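You operate a simulated robot arm through the tools that you are given. There is no shell and no other tool. Be economical: measure what you need, move in short steps, check, and stop when the job is done.

The job below is to be done with a simulated robot arm. You get a single attempt, and the scene is never put back.

## Task
Set the blue duct damper lever to 20 DEG and run the unit fan.
Fine: it is inside hatch three; free its grey knob, tighten it after; shut and latch the hatch before the isolator goes on.

Only the result counts: the job must be done as asked and must still hold three seconds after the hand-in. Knocking over, shifting, dropping, spilling or breaking anything else fails it.

## Robot
A 6-joint arm with a two-finger parallel gripper, fixed in place. Base frame: the origin is at the foot of the arm, x ahead of it, y to its left, z up. Units: m, rad, N and s.
With the tool pointing down near the work surface it reaches from about 0.26 to 0.8 m from the base axis. Its first joint turns from -2.897 to 2.897 rad. Payload 3.91 kg.
The TCP is the grasp point between the finger pads, 0.03 m short of the fingertips. In the tool frame z runs along the fingers and y along their closing line. Largest opening 0.11 m; finger width 0.02, thickness 0.01; the body of the gripper, 0.048 by 0.112 m, starts 0.055 m behind the TCP.
Orientation is told as [roll, pitch, yaw] about the base's x, y, z axes, in that order, counted from this pose: with the fingers straight down and closing along the base's y, the tool's x points along the base's -x, its y along +y and its z along -z.

## Interface
- The arm moves only by the tool play_rows. Its argument "plan" is a list of rows, each a list of 7 numbers: the shift along the tool's x, y, z in m, then the turn, a rotation vector about the tool's x, y, z in rad, then the gripper command, from -1 (fully open) to 1 (shut), values between in proportion. In form: [[tx, ty, tz, ax, ay, az, fingers], ...]. A call has 1 to 20 rows; each row is the pose to reach, as a shift and turn from the pose commanded when the call began, along the tool's axes at that moment. Each row takes 0.2 s and may step no farther than 0.05 m and 0.15 rad from the row before; otherwise, or with a gripper value out of range, the whole call is refused. A pose out of reach is approached as far as the arm can. The call stops where the force on the tool passes 40 N (or 10 N more than at its start, if that is more) or the arm is blocked; 0.2 s more then pass. Each finger travels about 0.045 m/s and halts on what it meets, pressing with about 30 N; the grip force reading is that of the motor and also rises with nothing between the fingers. The clock runs only during rows and for 0.2 s after the last one: add rows that repeat a pose to give the fingers time. It gives the time, the measured TCP pose, the force on the tool (base axes), the opening and the grip force at its end, in the units of the frame above (readings bear some noise).
- Cameras (640 x 400 px; columns grow to the right, rows downward): "scene" is fixed at [0.0555, 0.4995, 1.6794]; the picture's right is [-0.30, -0.95, 0.00], its down [-0.81, 0.25, -0.53] and it looks along [0.50, -0.16, -0.85] (base axes); focal length 277 px, centre (320, 200). "wrist" rides on the gripper at [0.077, 0.007, -0.114] in the tool frame; the picture's right is [-0.09, 1.00, 0.00], its down [-0.80, -0.07, -0.59] and it looks along [-0.59, -0.05, 0.80] (tool axes); focal length 270 px, centre (320, 200).
- camera(camera): a new picture of that camera. The clock stands still meanwhile.
- slide_trunk(by): slides the trunk up (or, below 0, down) by that many m; the arm rides with it, the base frame stays. It gives what a move gives, with no picture.
- measure_at(camera, pixels): for up to 12 pixels [column, row] of the newest picture of that camera ("zoom" is the newest enlarged one), the place [x, y, z] in the base frame of the surface seen there, good to about 0.002 m, but the place of the scene camera against the robot may be out by one fixed shift of up to 0.012 m in any direction. The clock stands still meanwhile.
- inspect(camera, box): a new picture of the part [left, top, right, bottom] of that camera's present view, enlarged. The clock stands still meanwhile.
- sign_off(): hands the job in; it is judged then, once.

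Go step by step. Measure first, check grasps and placings, and put right what went wrong. The budget is 80 turns and 38 pictures, counting those below and the enlarged ones. Unless the task says otherwise, let go and move clear before handing in, and close with one line.

The tools are called as name(argument=value, ...) on one line, values as JSON. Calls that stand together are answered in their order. play_rows: Moves the arm, as the interface text tells. Its arguments: {"type":"object","properties":{"plan":{"type":"array","items":{"type":"array","items":{"type":"number"}}}},"required":["plan"]} The other tools are called the same way: slide_trunk (by) slides the trunk up or down; camera (camera) takes a picture; measure_at (camera, pixels) gives the place of the surface under pixels of a picture; inspect (camera, box) takes an enlarged picture of a part of a camera's view; sign_off () hands the job in.

At the start:

```text
t: 0.0
tool_pos: [0.298, 0.2549, 1.3309]
tcp_rot: [0.0, 0.002, 0.001]
contact_force: [-1.0, 0.0, 0.3]
opening: 0.1101
finger_force: 0.1
trunk travel left (down, up): [-0.55, 0.06]
```

scene: 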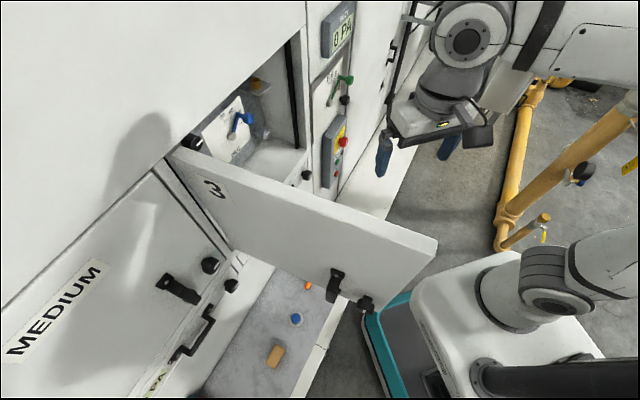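
wrist: 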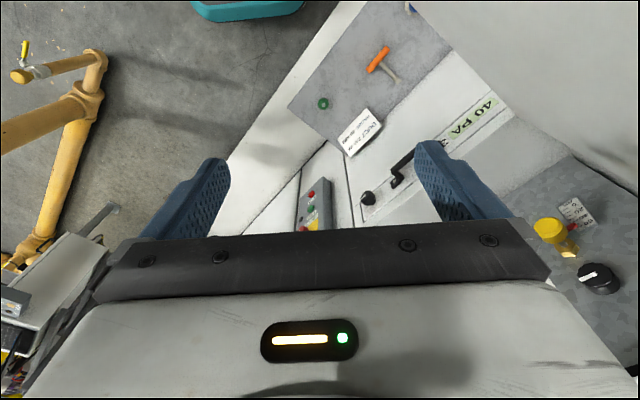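

The scene picture shows hatch 3 standing open, with a blue lever around (240,120). I'll enlarge that area and the controls on the right.

inspect(camera="scene", box=[170, 60, 310, 180])

inspect(camera="scene", box=[280, 0, 420, 200])

inspect(camera="scene", box=[140, 230, 400, 400])

```text
3.33 times, centred on (240, 120) of scene
```

zoom: 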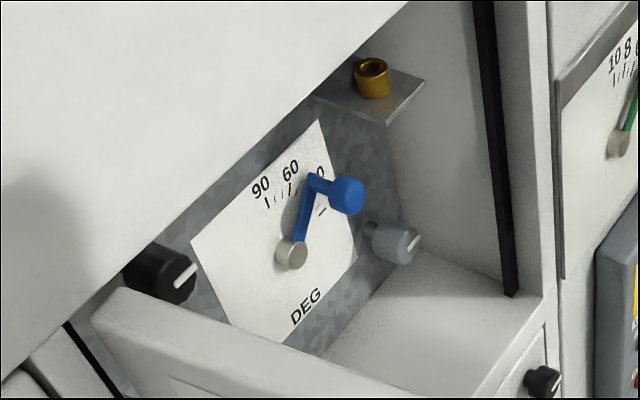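

```text
2.00 times, centred on (350, 100) of scene
```

zoom: 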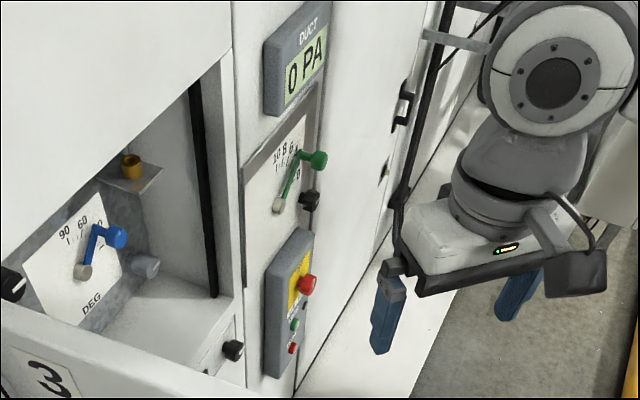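

```text
2.35 times, centred on (270, 315) of scene
```

zoom: 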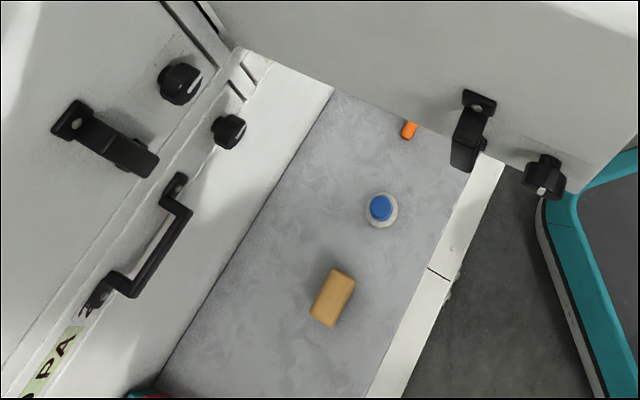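

I need to read the card and the panels; measuring main geometry as well.

inspect(camera="wrist", box=[280, 80, 440, 240])

inspect(camera="scene", box=[310, 110, 360, 190])

camera(camera="scene")

measure_at(camera="scene", pixels=[[343, 142], [339, 161], [338, 173], [306, 175], [248, 118], [234, 134], [259, 134], [210, 165], [437, 240], [334, 285], [367, 304], [224, 130]])

measure_at(camera="scene", pixels=[[208, 72], [303, 30], [306, 130], [302, 160], [285, 163], [170, 152], [230, 250], [205, 150], [195, 142], [251, 86], [348, 80], [345, 100]])

```text
2.50 times, centred on (360, 160) of wrist
```

zoom: 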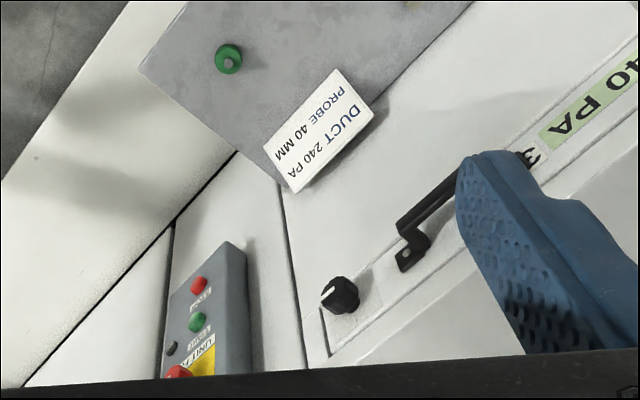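

```text
5.00 times, centred on (335, 150) of scene
```

zoom: 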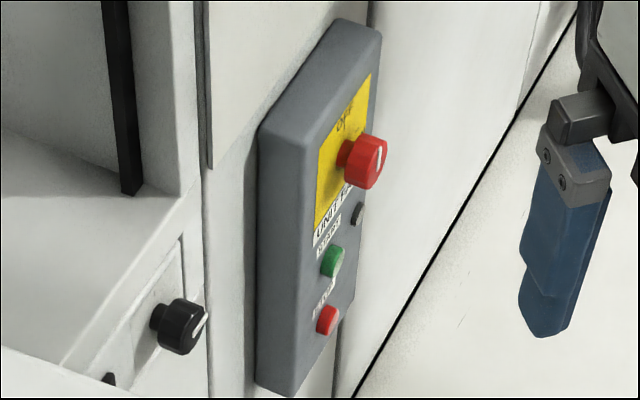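

```text
30 pictures are left
```

scene: 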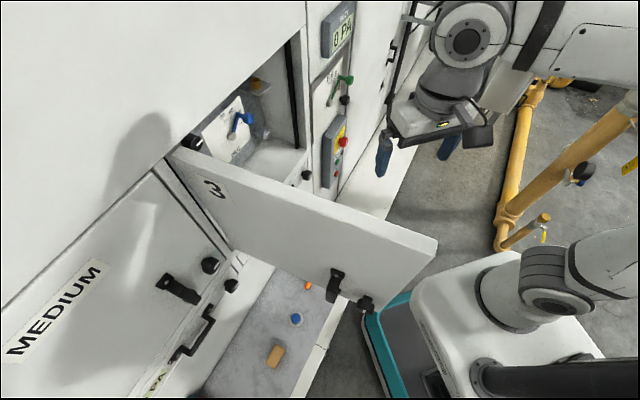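

```text
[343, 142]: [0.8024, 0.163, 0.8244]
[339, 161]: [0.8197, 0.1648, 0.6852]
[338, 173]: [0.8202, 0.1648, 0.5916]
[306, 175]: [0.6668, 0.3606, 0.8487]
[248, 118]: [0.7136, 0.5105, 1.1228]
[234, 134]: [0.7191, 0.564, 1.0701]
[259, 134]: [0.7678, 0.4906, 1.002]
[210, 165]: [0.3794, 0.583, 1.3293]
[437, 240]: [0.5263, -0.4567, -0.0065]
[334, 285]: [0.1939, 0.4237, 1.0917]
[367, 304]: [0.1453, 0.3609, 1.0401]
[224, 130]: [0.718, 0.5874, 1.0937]
```

```text
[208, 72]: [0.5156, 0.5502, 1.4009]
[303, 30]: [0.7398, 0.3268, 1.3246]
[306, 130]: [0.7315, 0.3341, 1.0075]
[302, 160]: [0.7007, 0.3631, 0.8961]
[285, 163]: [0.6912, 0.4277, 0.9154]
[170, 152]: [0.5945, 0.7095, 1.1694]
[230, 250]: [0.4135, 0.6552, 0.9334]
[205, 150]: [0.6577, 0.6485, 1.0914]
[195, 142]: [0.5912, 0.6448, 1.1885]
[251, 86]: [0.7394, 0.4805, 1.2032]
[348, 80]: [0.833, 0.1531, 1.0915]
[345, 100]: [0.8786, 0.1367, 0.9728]
```

Interior, panel and hatch lie on a cabinet face turned roughly 45°. I'll look at the sticker in the wrist view, and the hatch's own fittings.

inspect(camera="wrist", box=[510, 180, 640, 310])

inspect(camera="scene", box=[300, 240, 400, 330])

measure_at(camera="scene", pixels=[[180, 150], [240, 174], [300, 198], [360, 220], [425, 240], [420, 252], [380, 300], [320, 270], [250, 230], [330, 290], [368, 298], [210, 265]])

measure_at(camera="wrist", pixels=[[550, 230], [598, 280], [575, 212], [590, 215], [368, 198], [400, 175], [430, 160], [310, 195], [315, 210], [325, 103], [380, 60], [410, 8]])

```text
3.08 times, centred on (575, 245) of wrist
```

zoom: 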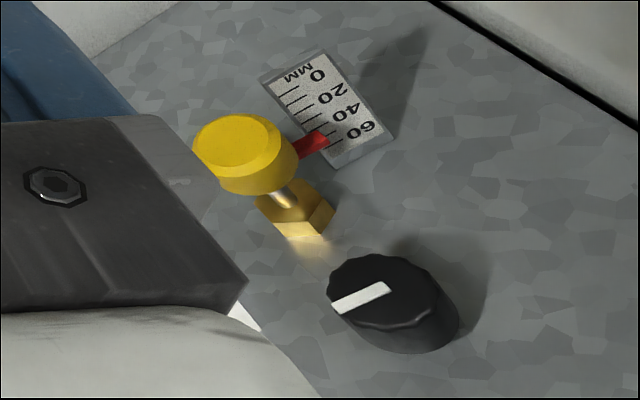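

```text
4.44 times, centred on (350, 285) of scene
```

zoom: 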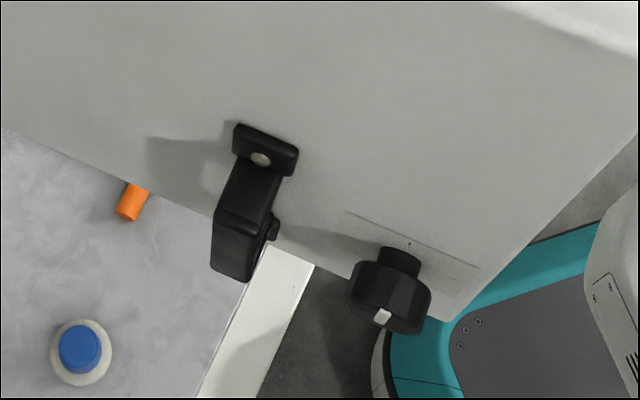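

```text
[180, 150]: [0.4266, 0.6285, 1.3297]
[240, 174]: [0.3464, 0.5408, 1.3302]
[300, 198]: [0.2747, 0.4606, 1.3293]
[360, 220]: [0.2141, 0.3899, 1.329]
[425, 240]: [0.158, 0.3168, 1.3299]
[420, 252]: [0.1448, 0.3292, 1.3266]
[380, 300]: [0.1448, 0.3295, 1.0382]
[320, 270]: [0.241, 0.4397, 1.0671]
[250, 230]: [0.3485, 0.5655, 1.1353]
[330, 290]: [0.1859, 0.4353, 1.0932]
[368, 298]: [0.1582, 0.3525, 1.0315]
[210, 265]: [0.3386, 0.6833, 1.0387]
```

```text
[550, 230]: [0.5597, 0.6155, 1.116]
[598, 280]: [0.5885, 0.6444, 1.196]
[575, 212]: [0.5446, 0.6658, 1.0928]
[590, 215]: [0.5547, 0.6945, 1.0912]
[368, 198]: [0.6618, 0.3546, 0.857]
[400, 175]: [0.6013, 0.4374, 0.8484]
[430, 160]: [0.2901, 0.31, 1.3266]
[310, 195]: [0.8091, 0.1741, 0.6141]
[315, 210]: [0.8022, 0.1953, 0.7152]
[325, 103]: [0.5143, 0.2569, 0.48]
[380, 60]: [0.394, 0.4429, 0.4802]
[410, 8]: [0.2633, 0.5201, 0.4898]
```

The dial sits about 0.15 m behind the opening on a face turned 45°. I'll turn the tool horizontal, pointing into the opening with the camera on top, and move in front of it to look.

play_rows(plan=[[-0.0117, 0.0063, 0.0117, -0.0979, 0.0406, 0.0979, -1], [-0.0234, 0.0126, 0.0233, -0.1958, 0.0811, 0.1958, -1], [-0.0352, 0.0188, 0.035, -0.2937, 0.1217, 0.2937, -1], [-0.0469, 0.0251, 0.0467, -0.3916, 0.1622, 0.3916, -1], [-0.0586, 0.0314, 0.0583, -0.4894, 0.2028, 0.4894, -1], [-0.0703, 0.0377, 0.07, -0.5873, 0.2433, 0.5873, -1], [-0.082, 0.0439, 0.0817, -0.6852, 0.2839, 0.6852, -1], [-0.0938, 0.0502, 0.0933, -0.7831, 0.3244, 0.7831, -1], [-0.1055, 0.0565, 0.105, -0.881, 0.365, 0.881, -1], [-0.1172, 0.0628, 0.1167, -0.9789, 0.4056, 0.9789, -1], [-0.1289, 0.0691, 0.1283, -1.0768, 0.4461, 1.0768, -1], [-0.1407, 0.0753, 0.14, -1.1747, 0.4867, 1.1747, -1], [-0.1524, 0.0816, 0.1517, -1.2726, 0.5272, 1.2726, -1], [-0.1641, 0.0879, 0.1633, -1.3704, 0.5678, 1.3704, -1], [-0.1758, 0.0942, 0.175, -1.4683, 0.6083, 1.4683, -1], [-0.1876, 0.1004, 0.1867, -1.5662, 0.6489, 1.5662, -1], [-0.1993, 0.1067, 0.1983, -1.6641, 0.6894, 1.6641, -1], [-0.211, 0.113, 0.21, -1.762, 0.73, 1.762, -1]])

camera(camera="wrist")

```text
t: 3.8
tool_pos: [0.527, 0.3424, 1.1267]
tcp_rot: [-1.404, 1.566, 2.545]
contact_force: [0.1, -0.7, -0.9]
opening: 0.1099
finger_force: 0.0
out of reach, approached as far as the arm can: row 18
trunk travel left (down, up): [-0.55, 0.06]
```

```text
27 pictures are left
```

wrist: 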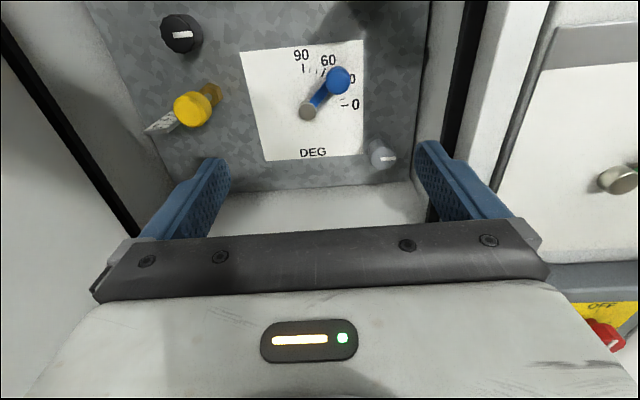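

The tool now faces the interior; the lever is visible at (325,93) with the grey knob at (382,155). I'll enlarge to read the dial and measure.

inspect(camera="wrist", box=[230, 30, 420, 180])

measure_at(camera="wrist", pixels=[[308, 112], [338, 80], [322, 98], [384, 156], [376, 145], [382, 146], [342, 104], [304, 70], [260, 120], [345, 130], [355, 185], [400, 130]])

```text
2.67 times, centred on (325, 105) of wrist
```

zoom: 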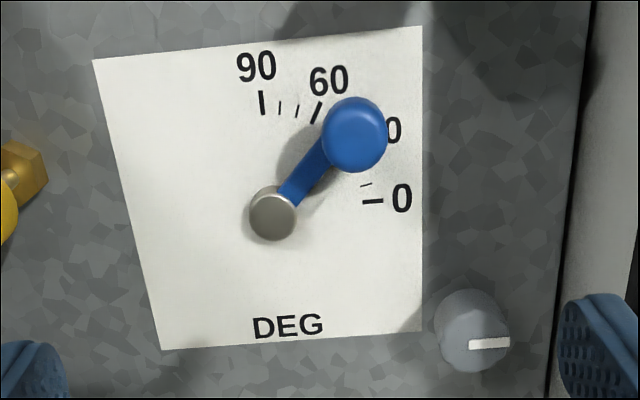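

```text
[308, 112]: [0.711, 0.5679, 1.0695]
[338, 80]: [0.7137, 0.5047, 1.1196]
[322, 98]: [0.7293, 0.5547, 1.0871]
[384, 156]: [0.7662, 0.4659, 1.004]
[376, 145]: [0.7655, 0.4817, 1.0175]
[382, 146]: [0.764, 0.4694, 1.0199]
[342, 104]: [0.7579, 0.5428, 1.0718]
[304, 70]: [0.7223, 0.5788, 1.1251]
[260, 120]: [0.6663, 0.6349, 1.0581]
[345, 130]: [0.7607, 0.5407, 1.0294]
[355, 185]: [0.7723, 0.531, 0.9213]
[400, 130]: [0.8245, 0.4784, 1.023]
```

The dial is 1:1 (0 right, 90 up); the lever reads about 47°, and the grey knob's pointer is horizontal. Measuring interior walls for clearance.

measure_at(camera="wrist", pixels=[[418, 120], [430, 60], [440, 120], [465, 60], [450, 150], [300, 205], [400, 200], [485, 80], [70, 100], [350, 5], [540, 20], [407, 175]])

play_rows(plan=[[0, 0, 0.01, 0, 0, 0, -0.3], [0, 0, 0.02, 0, 0, 0, -0.3]])

```text
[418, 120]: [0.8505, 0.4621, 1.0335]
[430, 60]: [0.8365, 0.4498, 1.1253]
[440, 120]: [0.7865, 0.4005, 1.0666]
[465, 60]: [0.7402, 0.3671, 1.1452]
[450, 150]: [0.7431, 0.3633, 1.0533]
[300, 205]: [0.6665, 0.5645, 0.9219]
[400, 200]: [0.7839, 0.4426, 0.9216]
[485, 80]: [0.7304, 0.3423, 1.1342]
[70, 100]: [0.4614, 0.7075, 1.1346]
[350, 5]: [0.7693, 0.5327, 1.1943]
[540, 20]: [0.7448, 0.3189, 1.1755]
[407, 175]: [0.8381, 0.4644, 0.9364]
```

```text
t: 4.4
tool_pos: [0.5459, 0.3463, 1.1273]
tcp_rot: [-1.593, 1.567, 2.341]
contact_force: [-0.5, 0.2, -0.4]
opening: 0.0715
finger_force: 0.1
out of reach, approached as far as the arm can: row 1, 2
trunk travel left (down, up): [-0.55, 0.06]
```

The pose is laterally limited (u=0.14 rather than 0.10). The right wall is at u≈0.274 and the grey knob at u≈0.21, so a rolled tool suits it better; I'll roll counter-clockwise 60° and see whether reach improves.

play_rows(plan=[[0, 0, 0, 0, 0, -0.14, -0.3], [0, 0, 0, 0, 0, -0.28, -0.3], [0, 0, 0, 0, 0, -0.42, -0.3], [0, 0, 0, 0, 0, -0.56, -0.3], [0, 0, 0, 0, 0, -0.7, -0.3], [0, 0, 0, 0, 0, -0.84, -0.3], [0, 0, 0, 0, 0, -0.98, -0.3], [0, 0, 0, 0, 0, -1.05, -0.3]])

camera(camera="scene")

```text
t: 6.2
tool_pos: [0.5487, 0.3468, 1.1268]
tcp_rot: [1.57, 0.522, -0.778]
contact_force: [1.3, -0.4, -0.1]
opening: 0.0715
finger_force: 0.0
trunk travel left (down, up): [-0.55, 0.06]
```

```text
25 pictures are left
```

scene: 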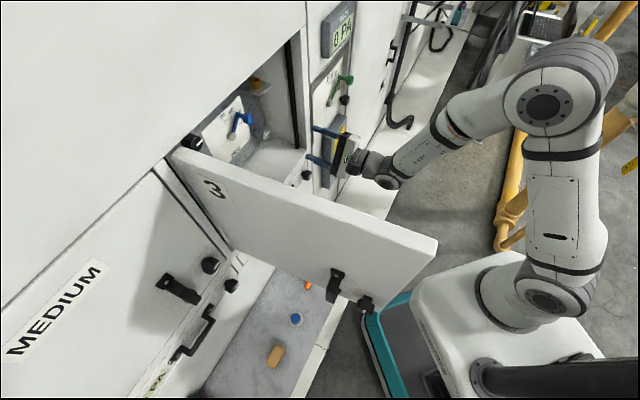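

The arm reaches this orientation exactly. I'll move in front of the grey knob, rolling a bit more, and look.

play_rows(plan=[[-0.0236, -0.0148, 0.0174, 0, 0, -0.05, -0.2], [-0.0472, -0.0296, 0.0348, 0, 0, -0.1, -0.2], [-0.0708, -0.0444, 0.0522, 0, 0, -0.15, -0.2], [-0.0944, -0.0592, 0.0696, 0, 0, -0.2, -0.2], [-0.118, -0.074, 0.087, 0, 0, -0.26, -0.2], [-0.118, -0.074, 0.087, 0, 0, -0.26, -0.2]])

camera(camera="wrist")

```text
t: 7.6
tool_pos: [0.6544, 0.3622, 1.0014]
tcp_rot: [1.573, 0.262, -0.785]
contact_force: [-0.3, 0.6, -0.3]
opening: 0.0658
finger_force: 0.1
trunk travel left (down, up): [-0.55, 0.06]
```

```text
24 pictures are left
```

wrist: 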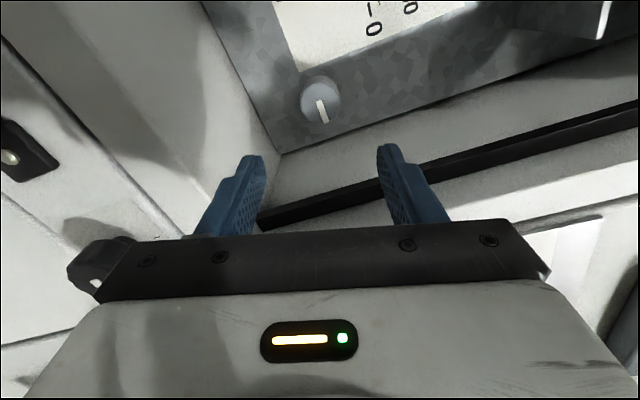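

measure_at(camera="wrist", pixels=[[321, 101], [305, 93], [336, 108], [323, 121], [319, 88], [330, 85], [312, 112], [340, 92], [345, 118], [300, 75]])

```text
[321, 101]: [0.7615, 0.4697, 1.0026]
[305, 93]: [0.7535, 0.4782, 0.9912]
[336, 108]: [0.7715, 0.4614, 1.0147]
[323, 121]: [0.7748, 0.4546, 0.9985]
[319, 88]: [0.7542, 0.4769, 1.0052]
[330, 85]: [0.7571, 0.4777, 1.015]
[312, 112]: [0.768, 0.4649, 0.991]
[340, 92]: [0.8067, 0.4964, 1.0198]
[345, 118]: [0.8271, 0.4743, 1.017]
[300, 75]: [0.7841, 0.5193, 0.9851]
```

The grey knob's axis is at u≈0.207, z≈1.003 – straight ahead of the TCP. I'll advance 0.158 m and close on it.

play_rows(plan=[[0, 0.001, 0.03, 0, 0, 0, -0.2], [0, 0.001, 0.06, 0, 0, 0, -0.2], [0, 0.001, 0.09, 0, 0, 0, -0.2], [0, 0.001, 0.12, 0, 0, 0, -0.2], [0, 0.001, 0.14, 0, 0, 0, -0.2], [0, 0.001, 0.158, 0, 0, 0, -0.2], [0, 0.001, 0.158, 0, 0, 0, 0.3], [0, 0.001, 0.158, 0, 0, 0, 1], [0, 0.001, 0.158, 0, 0, 0, 1], [0, 0.001, 0.158, 0, 0, 0, 1]])

camera(camera="wrist")

```text
t: 9.8
tool_pos: [0.767, 0.475, 1.0006]
tcp_rot: [1.568, 0.264, -0.789]
contact_force: [-6.0, -1.2, -9.7]
opening: 0.0392
finger_force: 44.8
trunk travel left (down, up): [-0.55, 0.06]
```

```text
23 pictures are left
```

wrist: 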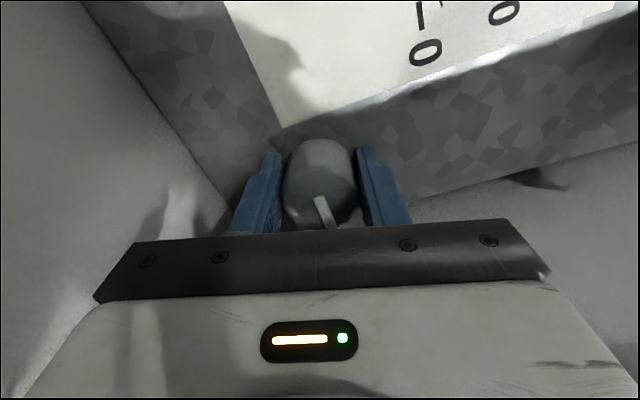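

Knob is gripped (opening 0.039). Turning counter-clockwise by 0.7 rad and looking.

play_rows(plan=[[0, 0, 0, 0, 0, -0.1, 1], [0, 0, 0, 0, 0, -0.2, 1], [0, 0, 0, 0, 0, -0.3, 1], [0, 0, 0, 0, 0, -0.4, 1], [0, 0, 0, 0, 0, -0.5, 1], [0, 0, 0, 0, 0, -0.6, 1], [0, 0, 0, 0, 0, -0.7, 1]])

camera(camera="wrist")

```text
t: 11.4
tool_pos: [0.7682, 0.4746, 0.999]
tcp_rot: [1.564, -0.437, -0.783]
contact_force: [-15.2, -4.3, -27.6]
opening: 0.0391
finger_force: 44.5
trunk travel left (down, up): [-0.55, 0.06]
```

```text
22 pictures are left
```

wrist: 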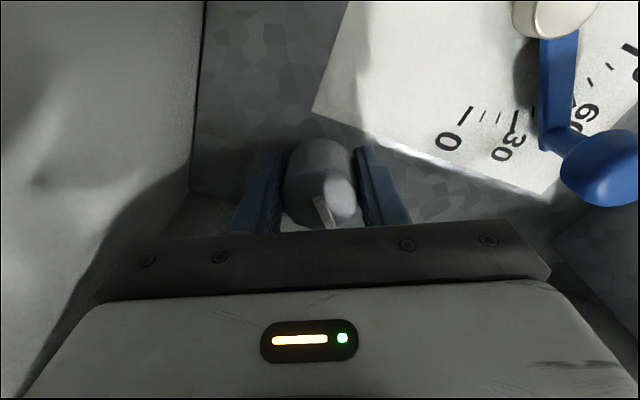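

The pointer keeps its place relative to the fingers, so the knob has turned ~40°. I'll relieve the side load a little and continue to about 90°.

play_rows(plan=[[0.0022, -0.0023, -0.001, 0, 0, 0, 1], [0.0022, -0.0023, -0.001, 0, 0, -0.1, 1], [0.0022, -0.0023, -0.001, 0, 0, -0.2, 1], [0.0022, -0.0023, -0.001, 0, 0, -0.3, 1], [0.0022, -0.0023, -0.001, 0, 0, -0.4, 1], [0.0022, -0.0023, -0.001, 0, 0, -0.5, 1], [0.0022, -0.0023, -0.001, 0, 0, -0.6, 1], [0.0022, -0.0023, -0.001, 0, 0, -0.7, 1], [0.0022, -0.0023, -0.001, 0, 0, -0.8, 1]])

camera(camera="wrist")

```text
t: 13.1
tool_pos: [0.7708, 0.4724, 1.0082]
tcp_rot: [1.576, -0.978, -0.812]
contact_force: [4.4, 3.2, 25.8]
opening: 0.045
finger_force: 45.3
trunk travel left (down, up): [-0.55, 0.06]
stopped in row 8: the force on the tool passed its limit (the readings are from after the stop); the commanded pose is now the measured one
```

```text
21 pictures are left
```

wrist: 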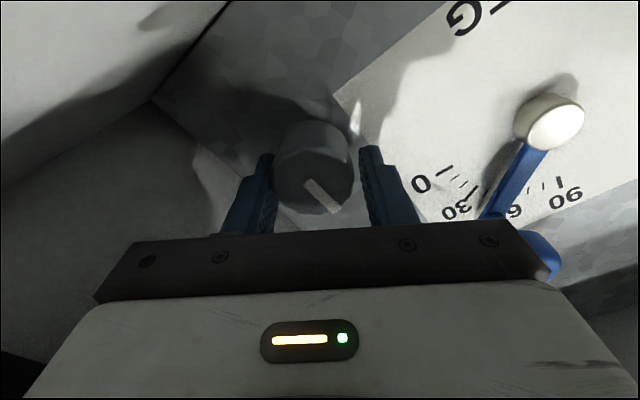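

The fingers slipped at the end – likely the knob's stop. Releasing, backing out and checking the knob.

play_rows(plan=[[0, 0, 0, 0, 0, 0, -0.3], [0, 0, 0, 0, 0, 0, -0.3], [0, 0, -0.02, 0, 0, 0, -0.3], [0, 0, -0.05, 0, 0, 0, -0.3], [0, 0, -0.09, 0, 0, 0.14, -0.3], [0, 0, -0.13, 0, 0, 0.28, -0.3], [0, 0, -0.16, 0, 0, 0.42, -0.3], [0, 0, -0.18, 0, 0, 0.56, -0.3], [0, 0, -0.18, 0, 0, 0.7, -0.3], [0, 0, -0.18, 0, 0, 0.84, -0.3], [0, 0, -0.18, 0, 0, 0.97, -0.3]])

camera(camera="wrist")

```text
t: 15.4
tool_pos: [0.64, 0.3482, 1.0055]
tcp_rot: [1.58, -0.034, -0.793]
contact_force: [-0.2, 0.1, 0.3]
opening: 0.0714
finger_force: 0.0
trunk travel left (down, up): [-0.55, 0.06]
```

```text
20 pictures are left
```

wrist: 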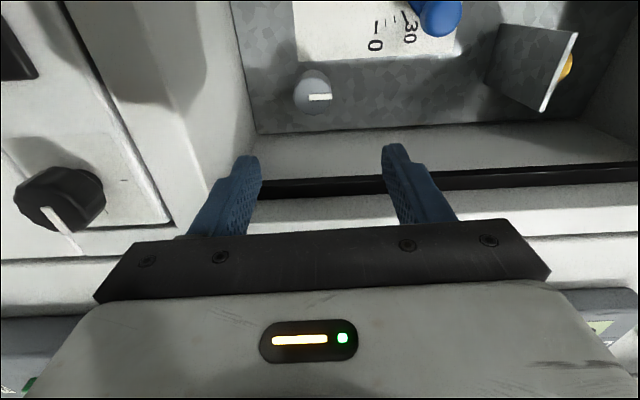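

The grey knob's pointer now points up (image right = up): it turned a full 90° and is free. Now to the front of the blue lever handle.

play_rows(plan=[[0.018, 0.038, 0, 0, 0, 0, -0.2], [0.036, 0.076, 0, 0, 0, 0, -0.2], [0.054, 0.114, 0, 0, 0, 0, -0.2], [0.054, 0.114, 0, 0, 0, 0, -0.2]])

inspect(camera="wrist", box=[240, 20, 420, 160])

```text
t: 16.4
tool_pos: [0.604, 0.3814, 1.1165]
tcp_rot: [1.579, -0.034, -0.784]
contact_force: [0.3, 0.2, 0.3]
opening: 0.066
finger_force: 0.1
out of reach, approached as far as the arm can: row 3, 4
trunk travel left (down, up): [-0.55, 0.06]
```

```text
2.86 times, centred on (330, 90) of wrist
```

zoom: 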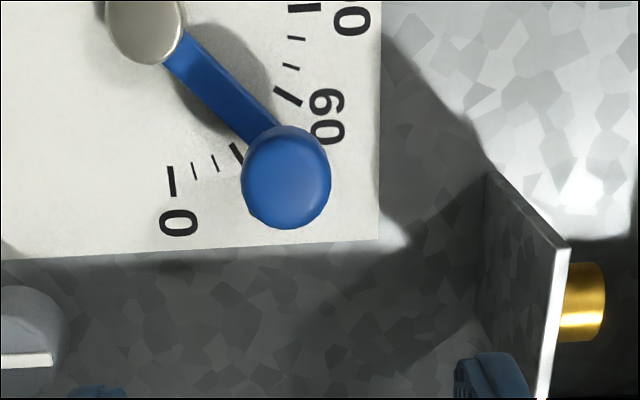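

The blue handle is at zoom (285,178); the arm stops at u≈0.157. Measuring the handle precisely.

measure_at(camera="zoom", pixels=[[286, 185], [250, 185], [325, 185], [286, 222], [286, 140], [146, 25], [170, 180], [290, 97], [305, 8], [560, 260], [540, 380], [495, 180]])

```text
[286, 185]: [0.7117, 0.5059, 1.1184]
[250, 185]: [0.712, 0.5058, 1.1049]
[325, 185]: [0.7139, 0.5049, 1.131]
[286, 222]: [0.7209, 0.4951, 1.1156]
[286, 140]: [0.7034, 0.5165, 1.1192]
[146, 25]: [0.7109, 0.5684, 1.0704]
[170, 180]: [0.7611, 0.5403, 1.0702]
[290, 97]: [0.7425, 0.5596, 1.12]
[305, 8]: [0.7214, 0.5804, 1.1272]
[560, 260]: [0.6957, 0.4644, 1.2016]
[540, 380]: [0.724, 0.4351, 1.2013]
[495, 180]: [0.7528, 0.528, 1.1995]
```

Pivot is at (u 0.100, z 1.070), handle at 46°, radius 0.066; 20° means shifting the handle +0.0166 in u and −0.0253 in z. I'll roll so the fingers close perpendicular to the lever.

play_rows(plan=[[0.002, 0.0015, 0, 0, 0, -0.13, 0.05], [0.004, 0.0015, 0, 0, 0, -0.26, 0.05], [0.006, 0.0015, 0, 0, 0, -0.39, 0.05], [0.008, 0.0015, 0, 0, 0, -0.52, 0.05], [0.01, 0.0015, 0, 0, 0, -0.65, 0.05], [0.011, 0.0015, 0, 0, 0, -0.77, 0.05], [0.011, 0.0015, 0, 0, 0, -0.77, 0.05]])

```text
t: 18.1
tool_pos: [0.6019, 0.3806, 1.1222]
tcp_rot: [1.581, -0.807, -0.792]
contact_force: [-0.5, -0.2, -0.7]
opening: 0.0523
finger_force: 0.1
out of reach, approached as far as the arm can: row 2, 3, 4, 5, 6, 7
trunk travel left (down, up): [-0.55, 0.06]
```

Reach is limited to u≈0.156 at this heading; a slight heading change of the tool (pointing a bit further left) should let it reach u 0.146.

play_rows(plan=[[0.0051, 0.0024, 0, -0.043, 0.041, 0, 0.05], [0.0102, 0.0048, 0, -0.086, 0.083, 0, 0.05], [0.0102, 0.0048, 0.03, -0.086, 0.083, 0, 0.05], [0.0102, 0.0048, 0.03, -0.086, 0.083, 0, 0.05]])

```text
t: 19.1
tool_pos: [0.6145, 0.4105, 1.1158]
tcp_rot: [1.584, -0.806, -0.684]
contact_force: [0.7, -0.3, 0.0]
opening: 0.0525
finger_force: 0.1
trunk travel left (down, up): [-0.55, 0.06]
```

Reached (u 0.144). Advancing onto the handle along the cabinet normal, then closing.

play_rows(plan=[[-0.0025, -0.002, 0.028, 0, 0, 0, 0.05], [-0.0049, -0.004, 0.056, 0, 0, 0, 0.05], [-0.0074, -0.006, 0.083, 0, 0, 0, 0.05], [-0.0098, -0.008, 0.111, 0, 0, 0, 0.05], [-0.0123, -0.01, 0.139, 0, 0, 0, 0.05], [-0.0123, -0.01, 0.139, 0, 0, 0, 0.05]])

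camera(camera="wrist")

```text
t: 20.4
tool_pos: [0.7163, 0.5098, 1.119]
tcp_rot: [1.582, -0.806, -0.682]
contact_force: [-0.4, -0.8, -0.2]
opening: 0.0522
finger_force: 0.0
trunk travel left (down, up): [-0.55, 0.06]
```

```text
18 pictures are left
```

wrist: 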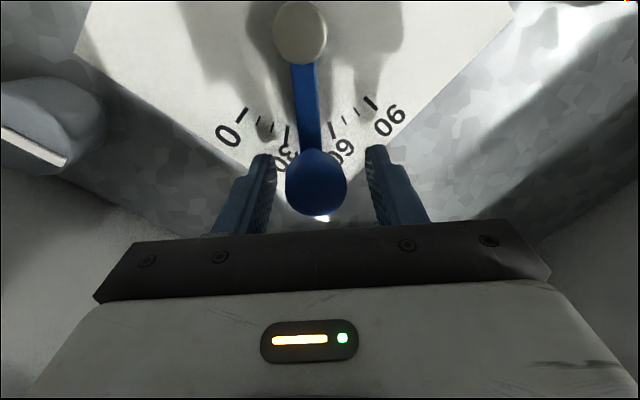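

The handle sits well between the fingers. Closing and swinging along the arc to 20°.

play_rows(plan=[[0, 0, 0, 0, 0, 0, 1], [0, 0, 0, 0, 0, 0, 1], [0, 0, 0, 0, 0, 0, 1], [0.0003, -0.0062, -0.0004, -0.0066, -0.0069, 0.0935, 1], [0.0011, -0.0119, -0.0008, -0.0127, -0.0133, 0.181, 1], [0.0024, -0.0176, -0.0011, -0.0188, -0.0196, 0.268, 1], [0.0044, -0.0236, -0.0014, -0.0256, -0.0266, 0.363, 1], [0.0069, -0.0294, -0.0017, -0.0323, -0.0337, 0.459, 1], [0.0069, -0.0294, -0.0017, -0.0323, -0.0337, 0.459, 1]])

camera(camera="wrist")

```text
t: 22.4
tool_pos: [0.7273, 0.498, 1.0954]
tcp_rot: [1.626, -0.344, -0.703]
contact_force: [1.3, 7.1, -2.4]
opening: 0.0315
finger_force: 44.8
trunk travel left (down, up): [-0.55, 0.06]
```

```text
17 pictures are left
```

wrist: 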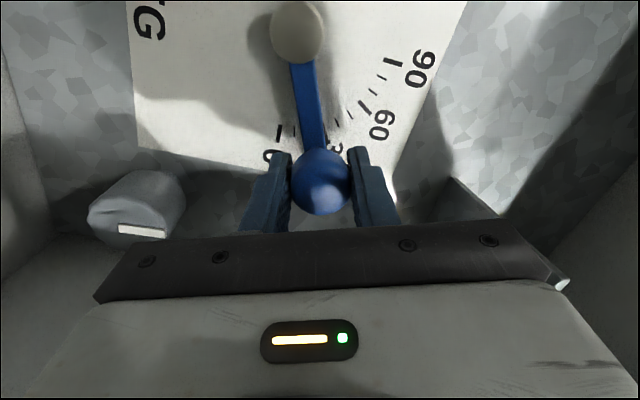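

The lever followed. I'll open and back straight out, then read the dial.

play_rows(plan=[[0, 0, 0, 0, 0, 0, 0.1], [0, 0, 0, 0, 0, 0, 0.1], [0, 0, 0, 0, 0, 0, 0.1], [0, 0, -0.03, 0, 0, 0, 0.1], [0, 0, -0.06, 0, 0, 0, 0.1], [0, 0, -0.1, 0, 0, 0, 0.1], [0, 0, -0.14, 0, 0, 0, 0.1]])

inspect(camera="wrist", box=[230, 10, 410, 150])

```text
t: 24.1
tool_pos: [0.6359, 0.3866, 1.0881]
tcp_rot: [1.628, -0.347, -0.705]
contact_force: [0.3, 0.4, 0.7]
opening: 0.0495
finger_force: 0.0
trunk travel left (down, up): [-0.55, 0.06]
```

```text
2.86 times, centred on (320, 80) of wrist
```

zoom: 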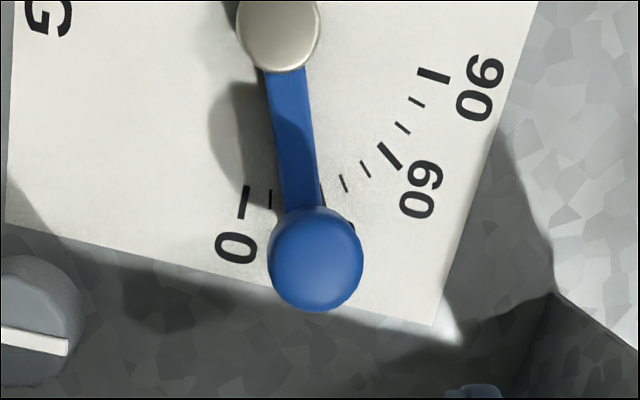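

Ticks 0 and 10 show left of the lever, 30 just at its right edge, so it's near 20. Measuring exactly.

measure_at(camera="zoom", pixels=[[316, 258], [272, 258], [360, 258], [316, 300], [316, 220], [278, 32], [240, 20], [318, 20], [278, 165], [311, 165], [298, 165], [285, 100]])

```text
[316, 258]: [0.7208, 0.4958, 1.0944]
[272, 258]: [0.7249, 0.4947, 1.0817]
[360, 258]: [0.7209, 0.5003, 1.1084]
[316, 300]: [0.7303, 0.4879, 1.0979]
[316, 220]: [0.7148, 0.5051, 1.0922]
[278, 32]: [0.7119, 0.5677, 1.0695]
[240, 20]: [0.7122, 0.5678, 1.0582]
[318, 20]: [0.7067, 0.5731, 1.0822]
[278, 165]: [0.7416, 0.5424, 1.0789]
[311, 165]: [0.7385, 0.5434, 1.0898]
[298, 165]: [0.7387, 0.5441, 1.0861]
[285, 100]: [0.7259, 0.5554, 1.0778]
```

The lever reads about 21°, between measured 20–22.5, i.e. on the 20 mark. Next, return in front of the grey knob, squared up, to tighten it.

play_rows(plan=[[0.0003, -0.03, -0.0052, 0.028, -0.0252, 0, -0.2], [0.0006, -0.06, -0.0104, 0.056, -0.0504, 0, -0.2], [0.001, -0.0902, -0.0157, 0.084, -0.0756, 0, -0.2], [0.001, -0.0902, -0.0157, 0.084, -0.0756, 0, -0.2]])

play_rows(plan=[[0, 0, 0, 0, 0, -0.145, -0.2], [0, 0, 0, 0, 0, -0.29, -0.2], [0, 0, 0, 0, 0, -0.435, -0.2], [0, 0, 0, 0, 0, -0.58, -0.2], [0, 0, 0, 0, 0, -0.725, -0.2], [0, 0, 0, 0, 0, -0.87, -0.2], [0, 0, 0, 0, 0, -0.87, -0.2]])

```text
t: 25.1
tool_pos: [0.6539, 0.3611, 1.0022]
tcp_rot: [1.571, -0.345, -0.786]
contact_force: [-0.4, 0.2, 1.4]
opening: 0.0659
finger_force: 0.0
trunk travel left (down, up): [-0.55, 0.06]
```

```text
t: 26.6
tool_pos: [0.654, 0.3607, 1.0024]
tcp_rot: [1.573, -1.217, -0.787]
contact_force: [-0.5, -0.2, -0.4]
opening: 0.0658
finger_force: 0.0
trunk travel left (down, up): [-0.55, 0.06]
```

Rolled to 160° the gripper body would touch the right wall, so I'll use a 122° roll and tighten in two strokes. Rolling back, advancing and gripping.

play_rows(plan=[[-0.0004, 0, 0, 0, 0, 0.14, -0.2], [-0.0004, 0, 0, 0, 0, 0.28, -0.2], [-0.0004, 0, 0, 0, 0, 0.42, -0.2], [-0.0004, 0, 0, 0, 0, 0.56, -0.2], [-0.0004, 0, 0, 0, 0, 0.66, -0.2], [0, 0, 0.03, 0, 0, 0.66, -0.2], [0, 0, 0.06, 0, 0, 0.66, -0.2], [0, 0, 0.09, 0, 0, 0.66, -0.2], [0, 0, 0.12, 0, 0, 0.66, -0.2], [0, 0, 0.14, 0, 0, 0.66, -0.2], [0, 0, 0.158, 0, 0, 0.66, -0.2], [0, 0, 0.158, 0, 0, 0.66, -0.2], [0, 0, 0.158, 0, 0, 0.66, 1], [0, 0, 0.158, 0, 0, 0.66, 1], [0, 0, 0.158, 0, 0, 0.66, 1], [0, 0, 0.158, 0, 0, 0.66, 1]])

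play_rows(plan=[[0, 0, 0, 0, 0, 0.1, 1], [0, 0, 0, 0, 0, 0.2, 1], [0, 0, 0, 0, 0, 0.3, 1], [0, 0, 0, 0, 0, 0.4, 1], [0, 0, 0, 0, 0, 0.5, 1], [0, 0, 0, 0, 0, 0.6, 1], [0, 0, 0, 0, 0, 0.7, 1], [0, 0, 0, 0, 0, 0.8, 1], [0, 0, 0, 0, 0, 0.9, 1], [0, 0, 0, 0, 0, 1.0, 1]])

```text
t: 30.1
tool_pos: [0.7672, 0.4715, 1.0005]
tcp_rot: [1.564, -0.552, -0.784]
contact_force: [3.0, -11.4, -19.6]
opening: 0.0396
finger_force: 44.9
trunk travel left (down, up): [-0.55, 0.06]
```

```text
t: 32.2
tool_pos: [0.7679, 0.472, 0.9997]
tcp_rot: [1.568, 0.453, -0.788]
contact_force: [-7.3, -24.4, -23.4]
opening: 0.0393
finger_force: 44.5
trunk travel left (down, up): [-0.55, 0.06]
```

First stroke done (57°). Releasing, rolling back, re-gripping slightly lower, and turning to the stop.

play_rows(plan=[[0, 0, 0, 0, 0, 0, -0.1], [0, 0, 0, 0, 0, 0, -0.1], [-0.0018, -0.0014, 0, 0, 0, -0.14, -0.1], [-0.0018, -0.0014, 0, 0, 0, -0.28, -0.1], [-0.0018, -0.0014, 0, 0, 0, -0.42, -0.1], [-0.0018, -0.0014, 0, 0, 0, -0.56, -0.1], [-0.0018, -0.0014, 0, 0, 0, -0.7, -0.1], [-0.0018, -0.0014, 0, 0, 0, -0.84, -0.1], [-0.0018, -0.0014, 0, 0, 0, -0.84, 1], [-0.0018, -0.0014, 0, 0, 0, -0.84, 1], [-0.0018, -0.0014, 0, 0, 0, -0.84, 1]])

play_rows(plan=[[0, 0, 0, 0, 0, 0.1, 1], [0, 0, 0, 0, 0, 0.2, 1], [0, 0, 0, 0, 0, 0.3, 1], [0, 0, 0, 0, 0, 0.4, 1], [0, 0, 0, 0, 0, 0.5, 1], [0, 0, 0, 0, 0, 0.6, 1], [0, 0, 0, 0, 0, 0.7, 1], [0, 0, 0, 0, 0, 0.8, 1]])

camera(camera="wrist")

```text
t: 34.6
tool_pos: [0.7659, 0.4713, 1.0002]
tcp_rot: [1.569, -0.392, -0.784]
contact_force: [-0.2, -5.2, -10.2]
opening: 0.0399
finger_force: 45.2
trunk travel left (down, up): [-0.55, 0.06]
```

```text
t: 36.5
tool_pos: [0.7669, 0.4719, 0.9999]
tcp_rot: [1.572, 0.407, -0.783]
contact_force: [-1.1, -0.2, -9.9]
opening: 0.0398
finger_force: 45.0
trunk travel left (down, up): [-0.55, 0.06]
```

```text
15 pictures are left
```

wrist: 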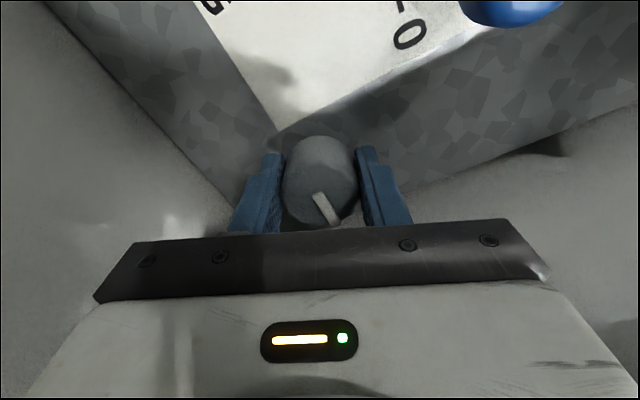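

The pointer appears back to horizontal-right. Releasing and backing out to verify both.

play_rows(plan=[[0, 0, 0, 0, 0, 0, -0.2], [0, 0, 0, 0, 0, 0, -0.2], [0, 0, 0, 0, 0, 0, -0.2], [0, 0, -0.04, 0, 0, 0, -0.2], [0, 0, -0.08, 0, 0, 0, -0.2], [0, 0, -0.12, 0, 0, 0, -0.2], [0, 0, -0.16, 0, 0, 0, -0.2], [0.03, 0.03, -0.18, 0, 0, 0, -0.2]])

inspect(camera="wrist", box=[250, 0, 470, 160])

```text
t: 38.2
tool_pos: [0.627, 0.3563, 1.0412]
tcp_rot: [1.573, 0.405, -0.783]
contact_force: [-0.5, -0.3, 0.0]
opening: 0.066
finger_force: 0.0
trunk travel left (down, up): [-0.55, 0.06]
```

```text
2.50 times, centred on (360, 80) of wrist
```

zoom: 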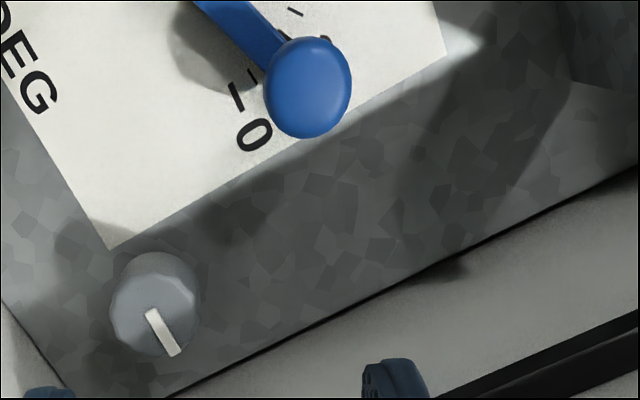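

Both look right (pointer horizontal, lever at 20). Now to shut the hatch: I'll back out, rise and turn the tool downward, to then reach over the hatch and push its outer face.

play_rows(plan=[[0.0165, 0.0248, -0.015, 0.111, -0.047, 0, 0.3], [0.0329, 0.0495, -0.03, 0.222, -0.094, 0, 1], [0.0494, 0.0743, -0.045, 0.333, -0.141, 0, 1], [0.0658, 0.0991, -0.06, 0.445, -0.189, 0, 1], [0.0823, 0.1239, -0.075, 0.556, -0.236, 0, 1], [0.0988, 0.1486, -0.09, 0.667, -0.283, 0, 1], [0.1152, 0.1734, -0.105, 0.778, -0.33, 0, 1], [0.1317, 0.1982, -0.12, 0.889, -0.377, 0, 1], [0.1482, 0.2229, -0.135, 1.0, -0.424, 0, 1], [0.1646, 0.2477, -0.15, 1.112, -0.472, 0, 1], [0.1811, 0.2725, -0.165, 1.223, -0.519, 0, 1], [0.1975, 0.2972, -0.18, 1.334, -0.566, 0, 1], [0.214, 0.322, -0.195, 1.445, -0.613, 0, 1]])

```text
t: 41.0
tool_pos: [0.4399, 0.2681, 1.421]
tcp_rot: [-0.003, 0.004, -1.185]
contact_force: [0.9, 0.0, 0.3]
opening: 0.0
finger_force: 30.2
trunk travel left (down, up): [-0.55, 0.06]
```

Tool is down at z 1.42. Moving over the hatch to its outer side and checking with the scene camera.

play_rows(plan=[[0.0395, -0.0172, 0, 0, 0, 0, 1], [0.079, -0.0345, 0, 0, 0, 0, 1], [0.1185, -0.0517, 0, 0, 0, 0, 1], [0.158, -0.069, 0, 0, 0, 0, 1], [0.1976, -0.0862, 0, 0, 0, 0, 1], [0.2371, -0.1035, 0, 0, 0, 0, 1], [0.2766, -0.1207, 0, 0, 0, 0, 1], [0.2766, -0.1207, 0, 0, 0, 0, 1]])

camera(camera="scene")

```text
t: 42.9
tool_pos: [0.2293, 0.4803, 1.4236]
tcp_rot: [0.002, 0.006, -1.187]
contact_force: [0.3, 0.4, 0.0]
opening: 0.0001
finger_force: 30.4
trunk travel left (down, up): [-0.55, 0.06]
```

```text
13 pictures are left
```

scene: 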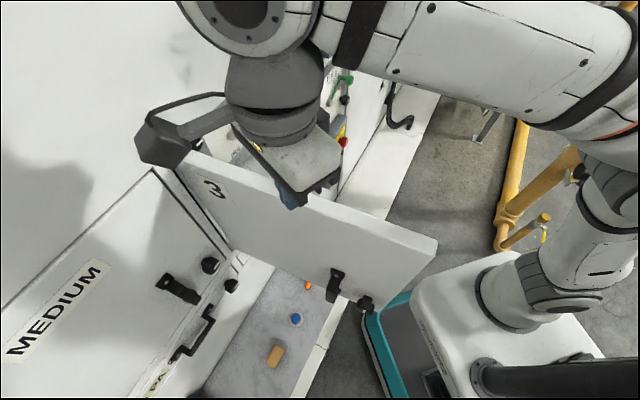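

The fingertips are above and just outside the hatch's outer face. Lowering 0.11 m beside it.

play_rows(plan=[[0, 0, 0.04, 0, 0, 0, 1], [0, 0, 0.08, 0, 0, 0, 1], [0, 0, 0.113, 0, 0, 0, 1], [0, 0, 0.113, 0, 0, 0, 1]])

play_rows(plan=[[-0.0158, 0.0061, 0, 0, 0, 0, 1], [-0.0315, 0.0122, 0, 0, 0, 0, 1], [-0.0471, 0.0202, 0, 0, 0, 0, 1], [-0.0626, 0.0281, 0, 0, 0, 0, 1], [-0.077, 0.0381, 0, 0, 0, 0, 1], [-0.0914, 0.048, 0, 0, 0, 0, 1], [-0.1042, 0.06, 0, 0, 0, 0, 1], [-0.117, 0.072, 0, 0, 0, 0, 1], [-0.128, 0.0857, 0, 0, 0, 0, 1], [-0.1389, 0.0994, 0, 0, 0, 0, 1], [-0.148, 0.1144, 0, 0, 0, 0, 1], [-0.157, 0.1293, 0, 0, 0, 0, 1], [-0.1639, 0.1454, 0, 0, 0, 0, 1], [-0.1707, 0.1615, 0, 0, 0, 0, 1], [-0.1753, 0.1785, 0, 0, 0, 0, 1], [-0.1798, 0.1955, 0, 0, 0, 0, 1], [-0.182, 0.2128, 0, 0, 0, 0, 1], [-0.1841, 0.2301, 0, 0, 0, 0, 1], [-0.1842, 0.2388, 0, 0, 0, 0, 1], [-0.1843, 0.2474, 0, 0, 0, 0, 1]])

camera(camera="scene")

```text
t: 43.9
tool_pos: [0.2281, 0.4786, 1.3078]
tcp_rot: [-0.001, 0.005, -1.186]
contact_force: [0.4, -0.3, 0.9]
opening: 0.0
finger_force: 30.4
trunk travel left (down, up): [-0.55, 0.06]
```

```text
t: 48.0
tool_pos: [0.5246, 0.4017, 1.3075]
tcp_rot: [-0.001, 0.006, -1.185]
contact_force: [-0.4, 0.9, -1.4]
opening: 0.0
finger_force: 30.5
trunk travel left (down, up): [-0.55, 0.06]
```

```text
12 pictures are left
```

scene: 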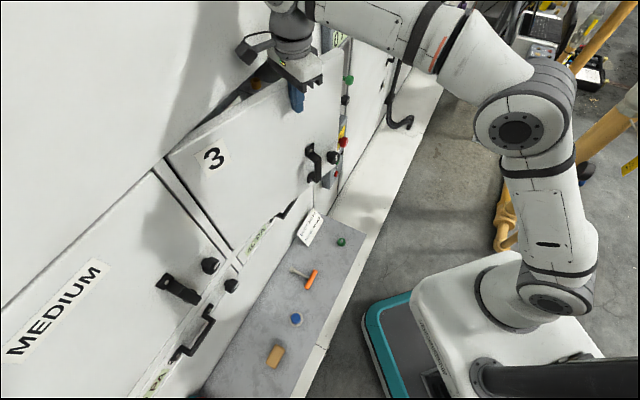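

The hatch is nearly shut (image around (260,150)). I'll back off while turning the tool horizontal for the final push and the latch.

play_rows(plan=[[-0.0132, -0.0048, 0.0, 0, 0, 0, 1], [-0.0264, -0.0095, 0.0107, -0.131, 0.056, 0, 1], [-0.0395, -0.0143, 0.0214, -0.263, 0.112, 0, 1], [-0.0527, -0.019, 0.0321, -0.394, 0.167, 0, 1], [-0.0659, -0.0238, 0.0428, -0.525, 0.223, 0, 1], [-0.0791, -0.0285, 0.0535, -0.657, 0.279, 0, 1], [-0.0923, -0.0333, 0.0642, -0.788, 0.335, 0, 1], [-0.1055, -0.038, 0.0749, -0.92, 0.391, 0, 1], [-0.1186, -0.0428, 0.0856, -1.051, 0.447, 0, 1], [-0.1318, -0.0475, 0.0963, -1.182, 0.502, 0, 1], [-0.145, -0.0523, 0.107, -1.314, 0.558, 0, 1], [-0.145, -0.0523, 0.107, -1.445, 0.614, 0, 1], [-0.145, -0.0523, 0.107, -1.445, 0.614, 0, 1]])

inspect(camera="scene", box=[160, 60, 400, 260])

```text
t: 50.9
tool_pos: [0.5294, 0.2457, 1.1999]
tcp_rot: [1.572, 0.405, -0.783]
contact_force: [-0.5, 0.4, -0.7]
opening: 0.0
finger_force: 29.9
trunk travel left (down, up): [-0.55, 0.06]
```

```text
2.00 times, centred on (280, 160) of scene
```

zoom: 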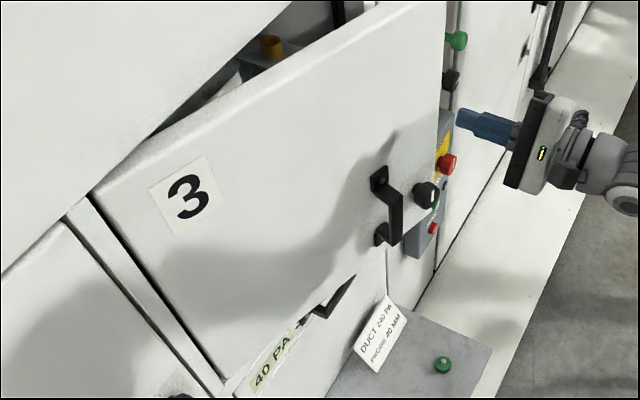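

Tool is horizontal in front of the hatch's free side, above the pull handle. Pushing it shut gently.

play_rows(plan=[[0, 0, 0.03, 0, 0, 0, 1], [0, 0, 0.06, 0, 0, 0, 1], [0, 0, 0.075, 0, 0, 0, 1], [0, 0, 0.09, 0, 0, 0, 1], [0, 0, 0.105, 0, 0, 0, 1], [0, 0, 0.12, 0, 0, 0, 1], [0, 0, 0.13, 0, 0, 0, 1], [0, 0, 0.14, 0, 0, 0, 1], [0, 0, 0.15, 0, 0, 0, 1], [0, 0, 0.16, 0, 0, 0, 1], [0, 0, 0.17, 0, 0, 0, 1], [0, 0, 0.18, 0, 0, 0, 1], [0, 0, 0.19, 0, 0, 0, 1]])

inspect(camera="scene", box=[160, 60, 400, 320])

```text
t: 53.5
tool_pos: [0.6513, 0.3682, 1.199]
tcp_rot: [1.567, 0.408, -0.787]
contact_force: [-24.7, -20.7, 4.7]
opening: 0.0
finger_force: 30.6
trunk travel left (down, up): [-0.55, 0.06]
stopped in row 13: the force on the tool passed its limit (the readings are from after the stop); the commanded pose is now the measured one
```

```text
1.54 times, centred on (280, 190) of scene
```

zoom: 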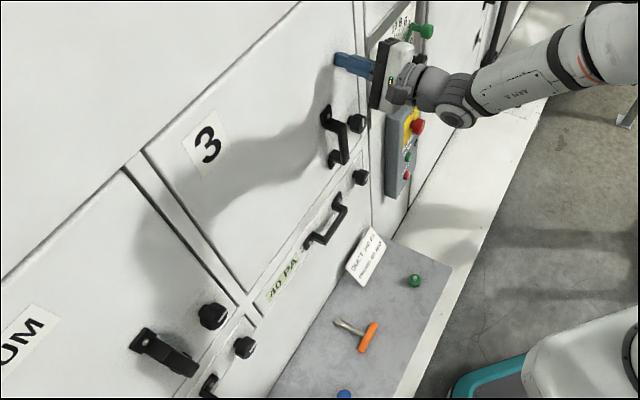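

The hatch is shut (face at s≈0.75). Backing off and viewing the latch knob at scene (304,139) with the wrist camera.

play_rows(plan=[[0, 0, -0.03, 0, 0, 0, 0.5], [0, 0, -0.06, 0, 0, 0, -0.2], [-0.01, -0.03, -0.09, 0, 0, 0, -0.2], [-0.02, -0.06, -0.12, 0, 0, 0, -0.2], [-0.03, -0.09, -0.14, 0, 0, 0, -0.2]])

camera(camera="wrist")

inspect(camera="scene", box=[190, 120, 330, 310])

```text
t: 54.7
tool_pos: [0.5486, 0.277, 1.1007]
tcp_rot: [1.559, 0.407, -0.792]
contact_force: [0.1, -0.4, 0.0]
opening: 0.0662
finger_force: 0.0
trunk travel left (down, up): [-0.55, 0.06]
```

```text
9 pictures are left
```

wrist: 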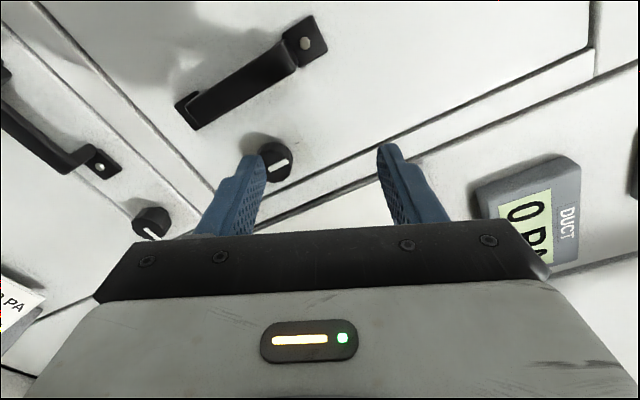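

```text
2.11 times, centred on (260, 215) of scene
```

zoom: 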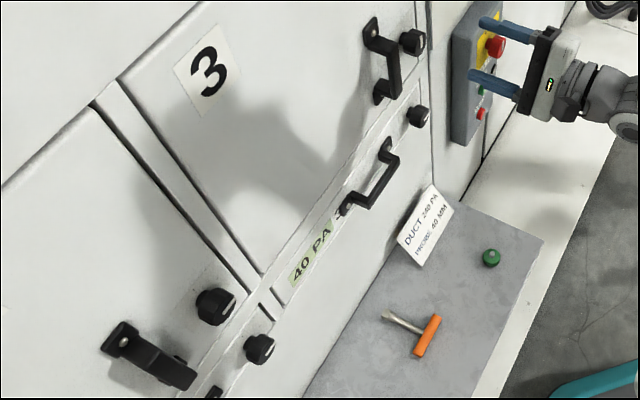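

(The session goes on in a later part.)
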